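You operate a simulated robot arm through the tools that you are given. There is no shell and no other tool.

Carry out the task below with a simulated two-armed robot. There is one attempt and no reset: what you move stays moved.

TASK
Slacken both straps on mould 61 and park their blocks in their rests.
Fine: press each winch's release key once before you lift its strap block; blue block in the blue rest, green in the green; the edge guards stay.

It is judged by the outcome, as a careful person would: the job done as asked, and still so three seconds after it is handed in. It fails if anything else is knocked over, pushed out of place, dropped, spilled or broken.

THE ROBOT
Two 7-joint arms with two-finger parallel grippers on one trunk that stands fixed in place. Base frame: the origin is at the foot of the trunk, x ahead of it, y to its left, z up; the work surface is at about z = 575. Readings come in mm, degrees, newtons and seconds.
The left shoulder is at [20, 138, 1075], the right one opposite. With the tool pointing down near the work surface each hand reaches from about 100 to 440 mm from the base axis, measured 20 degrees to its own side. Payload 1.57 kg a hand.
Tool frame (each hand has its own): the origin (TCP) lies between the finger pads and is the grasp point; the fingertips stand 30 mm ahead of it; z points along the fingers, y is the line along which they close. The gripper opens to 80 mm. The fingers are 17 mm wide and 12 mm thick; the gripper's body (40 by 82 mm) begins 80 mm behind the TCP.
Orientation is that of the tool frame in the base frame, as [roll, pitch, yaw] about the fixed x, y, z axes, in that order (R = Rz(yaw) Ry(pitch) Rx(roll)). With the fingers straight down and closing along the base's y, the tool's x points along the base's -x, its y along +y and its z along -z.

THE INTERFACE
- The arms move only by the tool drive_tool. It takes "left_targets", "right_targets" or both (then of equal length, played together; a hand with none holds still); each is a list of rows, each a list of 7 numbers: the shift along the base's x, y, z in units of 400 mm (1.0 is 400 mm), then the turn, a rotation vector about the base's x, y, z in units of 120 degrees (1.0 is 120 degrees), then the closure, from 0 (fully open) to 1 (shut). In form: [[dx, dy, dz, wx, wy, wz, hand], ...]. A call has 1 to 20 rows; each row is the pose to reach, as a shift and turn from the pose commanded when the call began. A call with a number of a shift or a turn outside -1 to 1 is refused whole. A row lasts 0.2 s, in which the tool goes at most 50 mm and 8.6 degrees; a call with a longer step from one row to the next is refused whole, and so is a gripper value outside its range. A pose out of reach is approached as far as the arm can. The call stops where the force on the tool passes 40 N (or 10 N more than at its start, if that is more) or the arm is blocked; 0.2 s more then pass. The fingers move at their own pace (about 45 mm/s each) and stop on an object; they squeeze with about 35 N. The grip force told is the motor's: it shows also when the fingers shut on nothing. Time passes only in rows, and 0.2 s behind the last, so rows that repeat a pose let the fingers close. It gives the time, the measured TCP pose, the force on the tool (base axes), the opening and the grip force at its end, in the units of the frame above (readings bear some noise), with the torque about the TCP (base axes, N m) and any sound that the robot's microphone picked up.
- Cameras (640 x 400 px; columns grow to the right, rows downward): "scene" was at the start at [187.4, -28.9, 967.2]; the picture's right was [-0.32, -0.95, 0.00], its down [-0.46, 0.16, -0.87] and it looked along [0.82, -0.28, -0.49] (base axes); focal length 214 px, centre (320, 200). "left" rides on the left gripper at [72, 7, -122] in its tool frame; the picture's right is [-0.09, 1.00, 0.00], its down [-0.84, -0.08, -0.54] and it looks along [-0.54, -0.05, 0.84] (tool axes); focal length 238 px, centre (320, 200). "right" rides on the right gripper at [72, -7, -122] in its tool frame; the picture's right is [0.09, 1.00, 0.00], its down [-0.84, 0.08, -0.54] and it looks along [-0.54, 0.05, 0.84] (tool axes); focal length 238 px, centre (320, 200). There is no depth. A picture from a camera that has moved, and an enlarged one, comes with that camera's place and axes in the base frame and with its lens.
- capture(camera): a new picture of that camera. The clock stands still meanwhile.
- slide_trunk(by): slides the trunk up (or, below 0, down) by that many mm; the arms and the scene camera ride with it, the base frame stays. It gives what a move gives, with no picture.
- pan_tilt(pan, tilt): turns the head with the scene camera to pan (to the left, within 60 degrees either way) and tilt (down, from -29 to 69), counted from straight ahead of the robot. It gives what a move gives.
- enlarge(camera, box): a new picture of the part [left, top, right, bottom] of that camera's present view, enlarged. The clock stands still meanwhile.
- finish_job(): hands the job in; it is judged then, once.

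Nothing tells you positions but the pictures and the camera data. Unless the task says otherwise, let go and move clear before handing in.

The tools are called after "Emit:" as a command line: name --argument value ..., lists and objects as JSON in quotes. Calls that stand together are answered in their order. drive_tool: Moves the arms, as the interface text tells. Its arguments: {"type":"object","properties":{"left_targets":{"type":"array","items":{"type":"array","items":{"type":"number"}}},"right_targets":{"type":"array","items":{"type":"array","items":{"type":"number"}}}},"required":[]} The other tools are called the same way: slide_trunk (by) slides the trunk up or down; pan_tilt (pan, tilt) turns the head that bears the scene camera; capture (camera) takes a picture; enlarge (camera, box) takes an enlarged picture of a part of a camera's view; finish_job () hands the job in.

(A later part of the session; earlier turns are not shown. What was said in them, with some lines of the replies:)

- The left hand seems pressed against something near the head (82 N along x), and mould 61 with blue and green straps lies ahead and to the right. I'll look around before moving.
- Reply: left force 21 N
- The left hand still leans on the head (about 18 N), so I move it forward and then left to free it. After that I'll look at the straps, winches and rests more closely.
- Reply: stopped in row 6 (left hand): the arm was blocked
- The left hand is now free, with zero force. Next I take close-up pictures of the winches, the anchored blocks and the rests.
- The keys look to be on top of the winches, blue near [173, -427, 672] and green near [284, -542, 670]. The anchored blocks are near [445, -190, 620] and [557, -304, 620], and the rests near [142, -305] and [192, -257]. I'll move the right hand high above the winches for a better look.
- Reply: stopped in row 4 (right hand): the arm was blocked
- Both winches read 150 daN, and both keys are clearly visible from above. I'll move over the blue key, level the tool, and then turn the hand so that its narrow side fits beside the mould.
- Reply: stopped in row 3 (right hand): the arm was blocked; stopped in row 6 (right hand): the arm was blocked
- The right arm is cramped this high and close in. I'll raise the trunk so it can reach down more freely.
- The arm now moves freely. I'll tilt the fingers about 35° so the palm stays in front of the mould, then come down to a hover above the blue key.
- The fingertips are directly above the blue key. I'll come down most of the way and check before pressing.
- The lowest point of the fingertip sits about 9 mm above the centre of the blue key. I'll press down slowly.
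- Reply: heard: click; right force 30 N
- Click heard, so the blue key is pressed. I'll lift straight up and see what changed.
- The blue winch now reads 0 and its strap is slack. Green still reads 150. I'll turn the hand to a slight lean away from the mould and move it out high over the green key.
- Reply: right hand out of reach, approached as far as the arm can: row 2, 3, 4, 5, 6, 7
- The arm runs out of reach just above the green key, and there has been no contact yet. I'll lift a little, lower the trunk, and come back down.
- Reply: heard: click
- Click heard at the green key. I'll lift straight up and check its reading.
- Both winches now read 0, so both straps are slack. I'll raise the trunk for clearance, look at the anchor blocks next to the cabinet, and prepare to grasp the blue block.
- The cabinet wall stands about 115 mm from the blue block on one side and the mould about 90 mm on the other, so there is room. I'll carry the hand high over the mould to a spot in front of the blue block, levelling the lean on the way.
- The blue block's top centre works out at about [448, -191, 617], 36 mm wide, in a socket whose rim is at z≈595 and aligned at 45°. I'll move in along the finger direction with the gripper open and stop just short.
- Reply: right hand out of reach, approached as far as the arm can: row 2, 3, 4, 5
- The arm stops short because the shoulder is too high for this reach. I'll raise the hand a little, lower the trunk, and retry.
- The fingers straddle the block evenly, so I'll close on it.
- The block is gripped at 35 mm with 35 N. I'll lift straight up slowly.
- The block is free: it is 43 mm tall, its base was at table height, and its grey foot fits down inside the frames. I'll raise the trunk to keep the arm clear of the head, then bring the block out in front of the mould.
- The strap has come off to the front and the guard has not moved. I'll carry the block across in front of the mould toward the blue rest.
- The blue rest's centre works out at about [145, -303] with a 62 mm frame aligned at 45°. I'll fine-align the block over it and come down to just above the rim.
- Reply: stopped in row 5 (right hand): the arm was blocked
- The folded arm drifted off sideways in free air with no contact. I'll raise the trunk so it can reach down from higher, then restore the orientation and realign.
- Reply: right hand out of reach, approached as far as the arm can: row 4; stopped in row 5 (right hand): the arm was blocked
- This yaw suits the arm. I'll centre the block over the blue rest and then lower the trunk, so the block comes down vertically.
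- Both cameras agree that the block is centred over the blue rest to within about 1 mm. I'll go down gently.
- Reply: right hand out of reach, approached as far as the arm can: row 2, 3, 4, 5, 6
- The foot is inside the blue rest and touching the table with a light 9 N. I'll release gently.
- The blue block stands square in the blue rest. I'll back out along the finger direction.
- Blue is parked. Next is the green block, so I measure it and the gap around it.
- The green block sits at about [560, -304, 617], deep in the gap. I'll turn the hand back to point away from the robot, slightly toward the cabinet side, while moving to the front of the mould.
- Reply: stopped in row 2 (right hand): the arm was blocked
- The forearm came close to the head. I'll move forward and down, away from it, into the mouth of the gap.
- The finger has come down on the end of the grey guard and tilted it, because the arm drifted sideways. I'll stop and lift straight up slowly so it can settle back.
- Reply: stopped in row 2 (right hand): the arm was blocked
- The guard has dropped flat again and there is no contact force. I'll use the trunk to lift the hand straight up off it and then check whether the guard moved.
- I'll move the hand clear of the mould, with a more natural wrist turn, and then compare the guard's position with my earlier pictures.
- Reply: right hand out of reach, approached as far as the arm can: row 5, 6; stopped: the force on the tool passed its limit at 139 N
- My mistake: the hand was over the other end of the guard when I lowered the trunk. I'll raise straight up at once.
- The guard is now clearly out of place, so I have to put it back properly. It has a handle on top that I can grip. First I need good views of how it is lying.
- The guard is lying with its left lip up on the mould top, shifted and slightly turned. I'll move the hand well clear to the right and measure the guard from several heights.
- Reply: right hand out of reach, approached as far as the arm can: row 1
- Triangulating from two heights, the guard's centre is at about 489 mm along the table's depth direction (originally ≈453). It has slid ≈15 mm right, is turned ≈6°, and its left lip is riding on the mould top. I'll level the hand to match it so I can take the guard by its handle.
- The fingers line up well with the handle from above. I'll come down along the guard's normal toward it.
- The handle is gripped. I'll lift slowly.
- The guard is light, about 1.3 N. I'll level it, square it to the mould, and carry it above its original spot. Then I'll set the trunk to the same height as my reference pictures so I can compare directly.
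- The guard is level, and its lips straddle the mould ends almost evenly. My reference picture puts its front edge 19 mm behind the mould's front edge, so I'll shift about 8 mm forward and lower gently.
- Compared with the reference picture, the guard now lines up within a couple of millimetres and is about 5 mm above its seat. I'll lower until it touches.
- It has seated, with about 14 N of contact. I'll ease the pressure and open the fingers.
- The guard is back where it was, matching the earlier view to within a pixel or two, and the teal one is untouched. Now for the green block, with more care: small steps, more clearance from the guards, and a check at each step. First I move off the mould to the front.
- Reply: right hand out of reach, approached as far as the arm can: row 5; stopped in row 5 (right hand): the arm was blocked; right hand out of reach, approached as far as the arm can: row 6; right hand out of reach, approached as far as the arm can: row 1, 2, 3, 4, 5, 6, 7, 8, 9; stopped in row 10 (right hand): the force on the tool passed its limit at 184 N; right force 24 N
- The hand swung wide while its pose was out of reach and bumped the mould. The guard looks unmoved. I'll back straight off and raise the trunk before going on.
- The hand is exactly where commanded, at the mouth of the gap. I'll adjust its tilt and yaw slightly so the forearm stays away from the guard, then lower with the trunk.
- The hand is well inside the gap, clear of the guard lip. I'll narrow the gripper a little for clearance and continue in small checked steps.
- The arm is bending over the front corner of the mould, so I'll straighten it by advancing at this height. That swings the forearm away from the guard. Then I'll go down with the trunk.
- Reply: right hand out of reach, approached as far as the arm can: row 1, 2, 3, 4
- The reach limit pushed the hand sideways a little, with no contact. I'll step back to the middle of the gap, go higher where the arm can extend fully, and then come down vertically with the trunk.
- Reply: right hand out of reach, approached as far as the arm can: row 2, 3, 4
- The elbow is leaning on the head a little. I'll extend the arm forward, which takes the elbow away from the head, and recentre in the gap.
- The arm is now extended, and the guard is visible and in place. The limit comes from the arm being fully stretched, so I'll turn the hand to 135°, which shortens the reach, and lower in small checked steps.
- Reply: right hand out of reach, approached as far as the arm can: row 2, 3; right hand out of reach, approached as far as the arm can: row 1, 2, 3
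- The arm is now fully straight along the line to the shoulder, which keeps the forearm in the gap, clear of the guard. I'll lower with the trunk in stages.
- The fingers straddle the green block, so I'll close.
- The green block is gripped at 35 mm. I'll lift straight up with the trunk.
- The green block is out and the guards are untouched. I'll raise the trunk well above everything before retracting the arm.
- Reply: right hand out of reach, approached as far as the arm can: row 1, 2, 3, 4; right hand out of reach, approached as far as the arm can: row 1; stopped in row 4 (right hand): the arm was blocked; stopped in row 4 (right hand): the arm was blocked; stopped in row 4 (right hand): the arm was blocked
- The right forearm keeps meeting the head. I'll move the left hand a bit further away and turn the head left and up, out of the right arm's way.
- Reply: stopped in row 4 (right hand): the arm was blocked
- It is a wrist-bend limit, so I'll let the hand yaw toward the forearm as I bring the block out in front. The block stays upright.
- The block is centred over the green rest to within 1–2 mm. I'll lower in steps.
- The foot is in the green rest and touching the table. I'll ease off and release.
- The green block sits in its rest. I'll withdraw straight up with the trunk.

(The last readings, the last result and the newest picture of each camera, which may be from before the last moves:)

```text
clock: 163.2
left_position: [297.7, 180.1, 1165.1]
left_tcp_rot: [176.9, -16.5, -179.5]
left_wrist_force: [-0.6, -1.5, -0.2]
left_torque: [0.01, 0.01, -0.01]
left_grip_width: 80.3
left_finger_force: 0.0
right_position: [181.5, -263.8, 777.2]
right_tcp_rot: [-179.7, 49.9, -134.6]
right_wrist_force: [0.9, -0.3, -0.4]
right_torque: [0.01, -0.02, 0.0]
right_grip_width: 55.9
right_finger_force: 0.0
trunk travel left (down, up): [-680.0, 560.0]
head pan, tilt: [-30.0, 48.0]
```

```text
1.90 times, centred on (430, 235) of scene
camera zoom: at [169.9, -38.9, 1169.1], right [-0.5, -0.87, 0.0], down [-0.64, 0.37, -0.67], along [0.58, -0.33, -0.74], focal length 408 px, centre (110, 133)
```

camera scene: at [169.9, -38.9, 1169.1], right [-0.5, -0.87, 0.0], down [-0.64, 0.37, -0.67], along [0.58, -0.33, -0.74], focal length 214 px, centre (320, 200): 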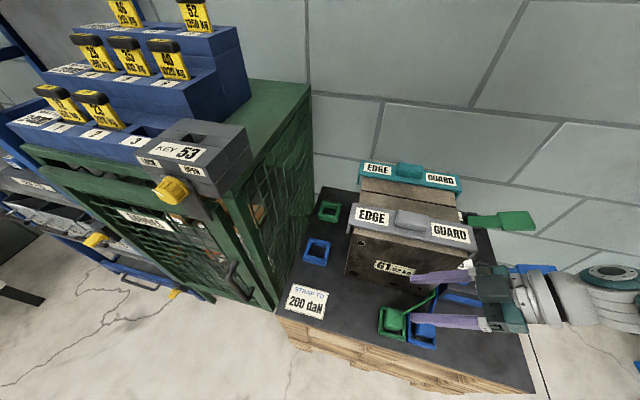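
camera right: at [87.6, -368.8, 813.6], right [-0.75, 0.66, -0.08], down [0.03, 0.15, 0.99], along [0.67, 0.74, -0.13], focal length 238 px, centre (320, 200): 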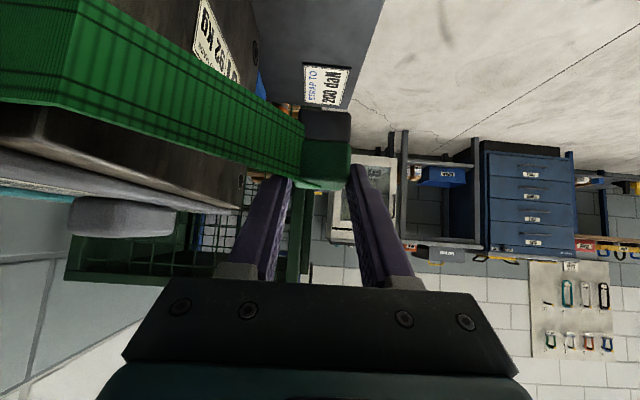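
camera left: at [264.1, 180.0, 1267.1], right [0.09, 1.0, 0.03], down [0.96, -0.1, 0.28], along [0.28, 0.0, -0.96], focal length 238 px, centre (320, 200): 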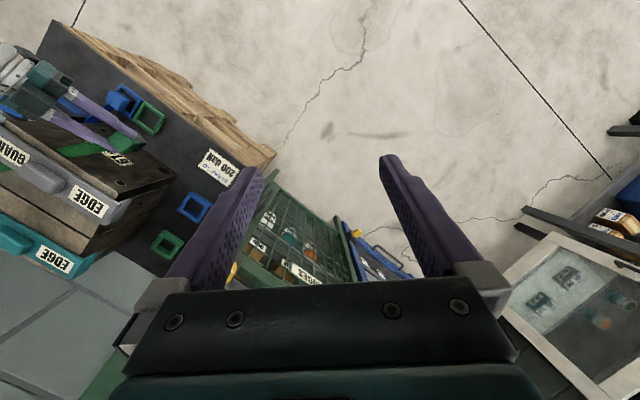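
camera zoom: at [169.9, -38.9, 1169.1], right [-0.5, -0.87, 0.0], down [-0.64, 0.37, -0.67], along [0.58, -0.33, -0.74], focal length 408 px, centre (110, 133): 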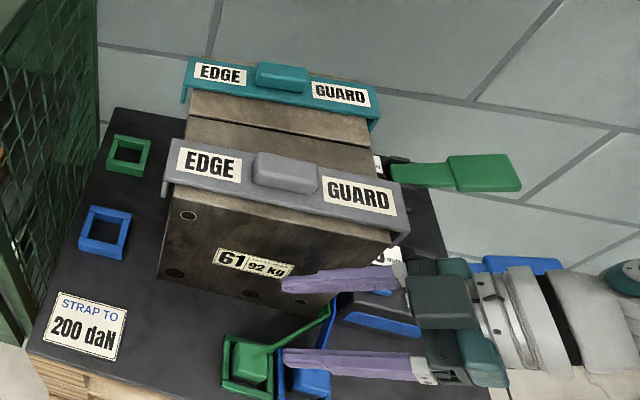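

Emit:
drive_tool --right_targets '[[-0.03, -0.03, 0.05, 0, 0, 0, 0.3], [-0.07, -0.08, 0.1, 0, 0, 0, 0.3], [-0.11, -0.13, 0.15, 0, 0, 0, 0.3], [-0.15, -0.18, 0.18, 0, 0, 0, 0.3]]'

Emit:
pan_tilt --pan -45 --tilt 48

Emit:
capture --camera "scene"

Emit:
enlarge --camera "scene" --box '[300, 160, 460, 260]'

Emit:
enlarge --camera "scene" --box '[320, 240, 460, 330]'

```text
clock: 164.2
left_position: [298.3, 179.4, 1164.4]
left_tcp_rot: [176.9, -16.5, -179.3]
left_wrist_force: [0.4, 0.1, 0.4]
left_torque: [0.02, 0.01, -0.02]
left_grip_width: 79.8
left_finger_force: 0.0
right_position: [121.2, -336.5, 851.6]
right_tcp_rot: [-179.6, 49.9, -134.8]
right_wrist_force: [0.6, 0.6, -1.1]
right_torque: [0.0, -0.01, -0.06]
right_grip_width: 56.2
right_finger_force: 0.1
trunk travel left (down, up): [-680.0, 560.0]
head pan, tilt: [-30.0, 48.0]
```

```text
clock: 165.0
left_position: [296.9, 180.2, 1163.4]
left_tcp_rot: [177.0, -16.5, -179.4]
left_wrist_force: [-0.5, 0.7, -1.0]
left_torque: [-0.03, -0.01, -0.02]
left_grip_width: 80.3
left_finger_force: 0.0
right_position: [121.8, -335.4, 850.1]
right_tcp_rot: [-179.6, 49.9, -134.5]
right_wrist_force: [-0.5, -0.3, -0.4]
right_torque: [0.0, 0.01, -0.02]
right_grip_width: 56.3
right_finger_force: 0.1
trunk travel left (down, up): [-680.0, 560.0]
head pan, tilt: [-45.0, 48.0]
```

```text
taken
camera scene: at [157.4, -55.2, 1169.1], right [-0.71, -0.71, 0.0], down [-0.53, 0.53, -0.67], along [0.47, -0.47, -0.74], focal length 214 px, centre (320, 200)
```

scene: 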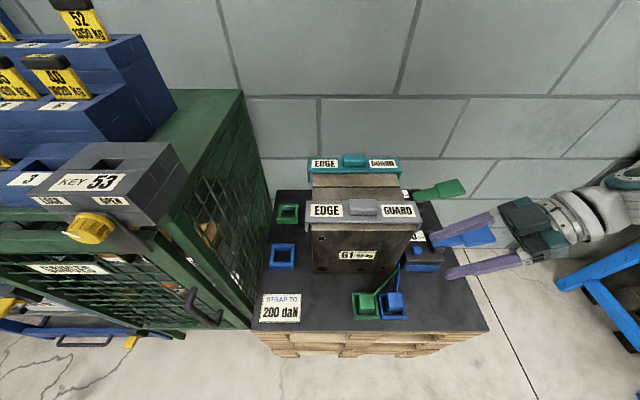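

```text
4.00 times, centred on (380, 210) of scene
camera zoom: at [157.4, -55.2, 1169.1], right [-0.71, -0.71, 0.0], down [-0.53, 0.53, -0.67], along [0.47, -0.47, -0.74], focal length 858 px, centre (80, 160)
```

zoom: 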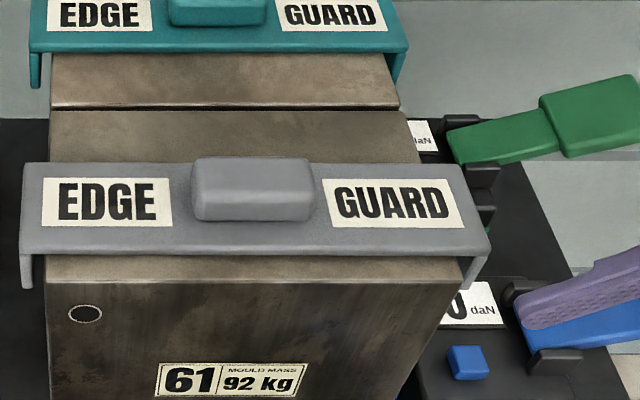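

```text
4.44 times, centred on (390, 285) of scene
camera zoom: at [157.4, -55.2, 1169.1], right [-0.71, -0.71, 0.0], down [-0.53, 0.53, -0.67], along [0.47, -0.47, -0.74], focal length 953 px, centre (9, -178)
```

zoom: 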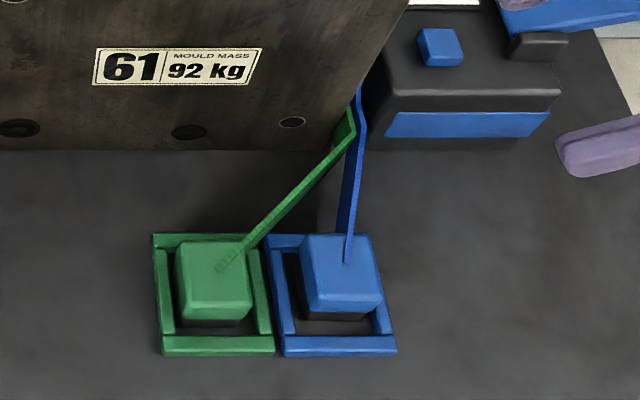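

Both blocks stand in their matching rests, and both winches were released with one press each and read 0. The grey guard, which I had knocked, is level and back at its original 19 mm setback, and the teal guard has not moved. Both hands are empty and clear, so I'm handing the job in.

Emit:
finish_job

```text
The job is handed in.
```

I slackened both straps on mould 61 and parked the blue block in the blue rest and the green block in the green rest. However, I knocked the grey edge guard out of place along the way and had to put it back.

- **Winches:** I pressed each release key once, heard it click, and each display went from 150 to 0 daN before I lifted its block.
- **Blocks:** Both were touching the table inside their rests when I let go. Both hands are empty and clear of them.
- **Grey guard:** I hit it twice while moving the right hand. The second time I lowered the trunk with the hand over the guard, at about 139 N, which pushed it back, turned it and left one lip up on the mould. I lifted it by its handle and reset it. It now sits level, 19 mm behind the mould's front edge, which matches my earlier pictures to within about 3 mm.
- **Mould bump:** The right hand also struck the mould or the end of that guard once, at about 184 N. The guard looked unmoved in pictures before and after.
- **Other contact:** The right arm leaned on the head camera at least once, lightly, with no change I could see. The teal guard was not touched.
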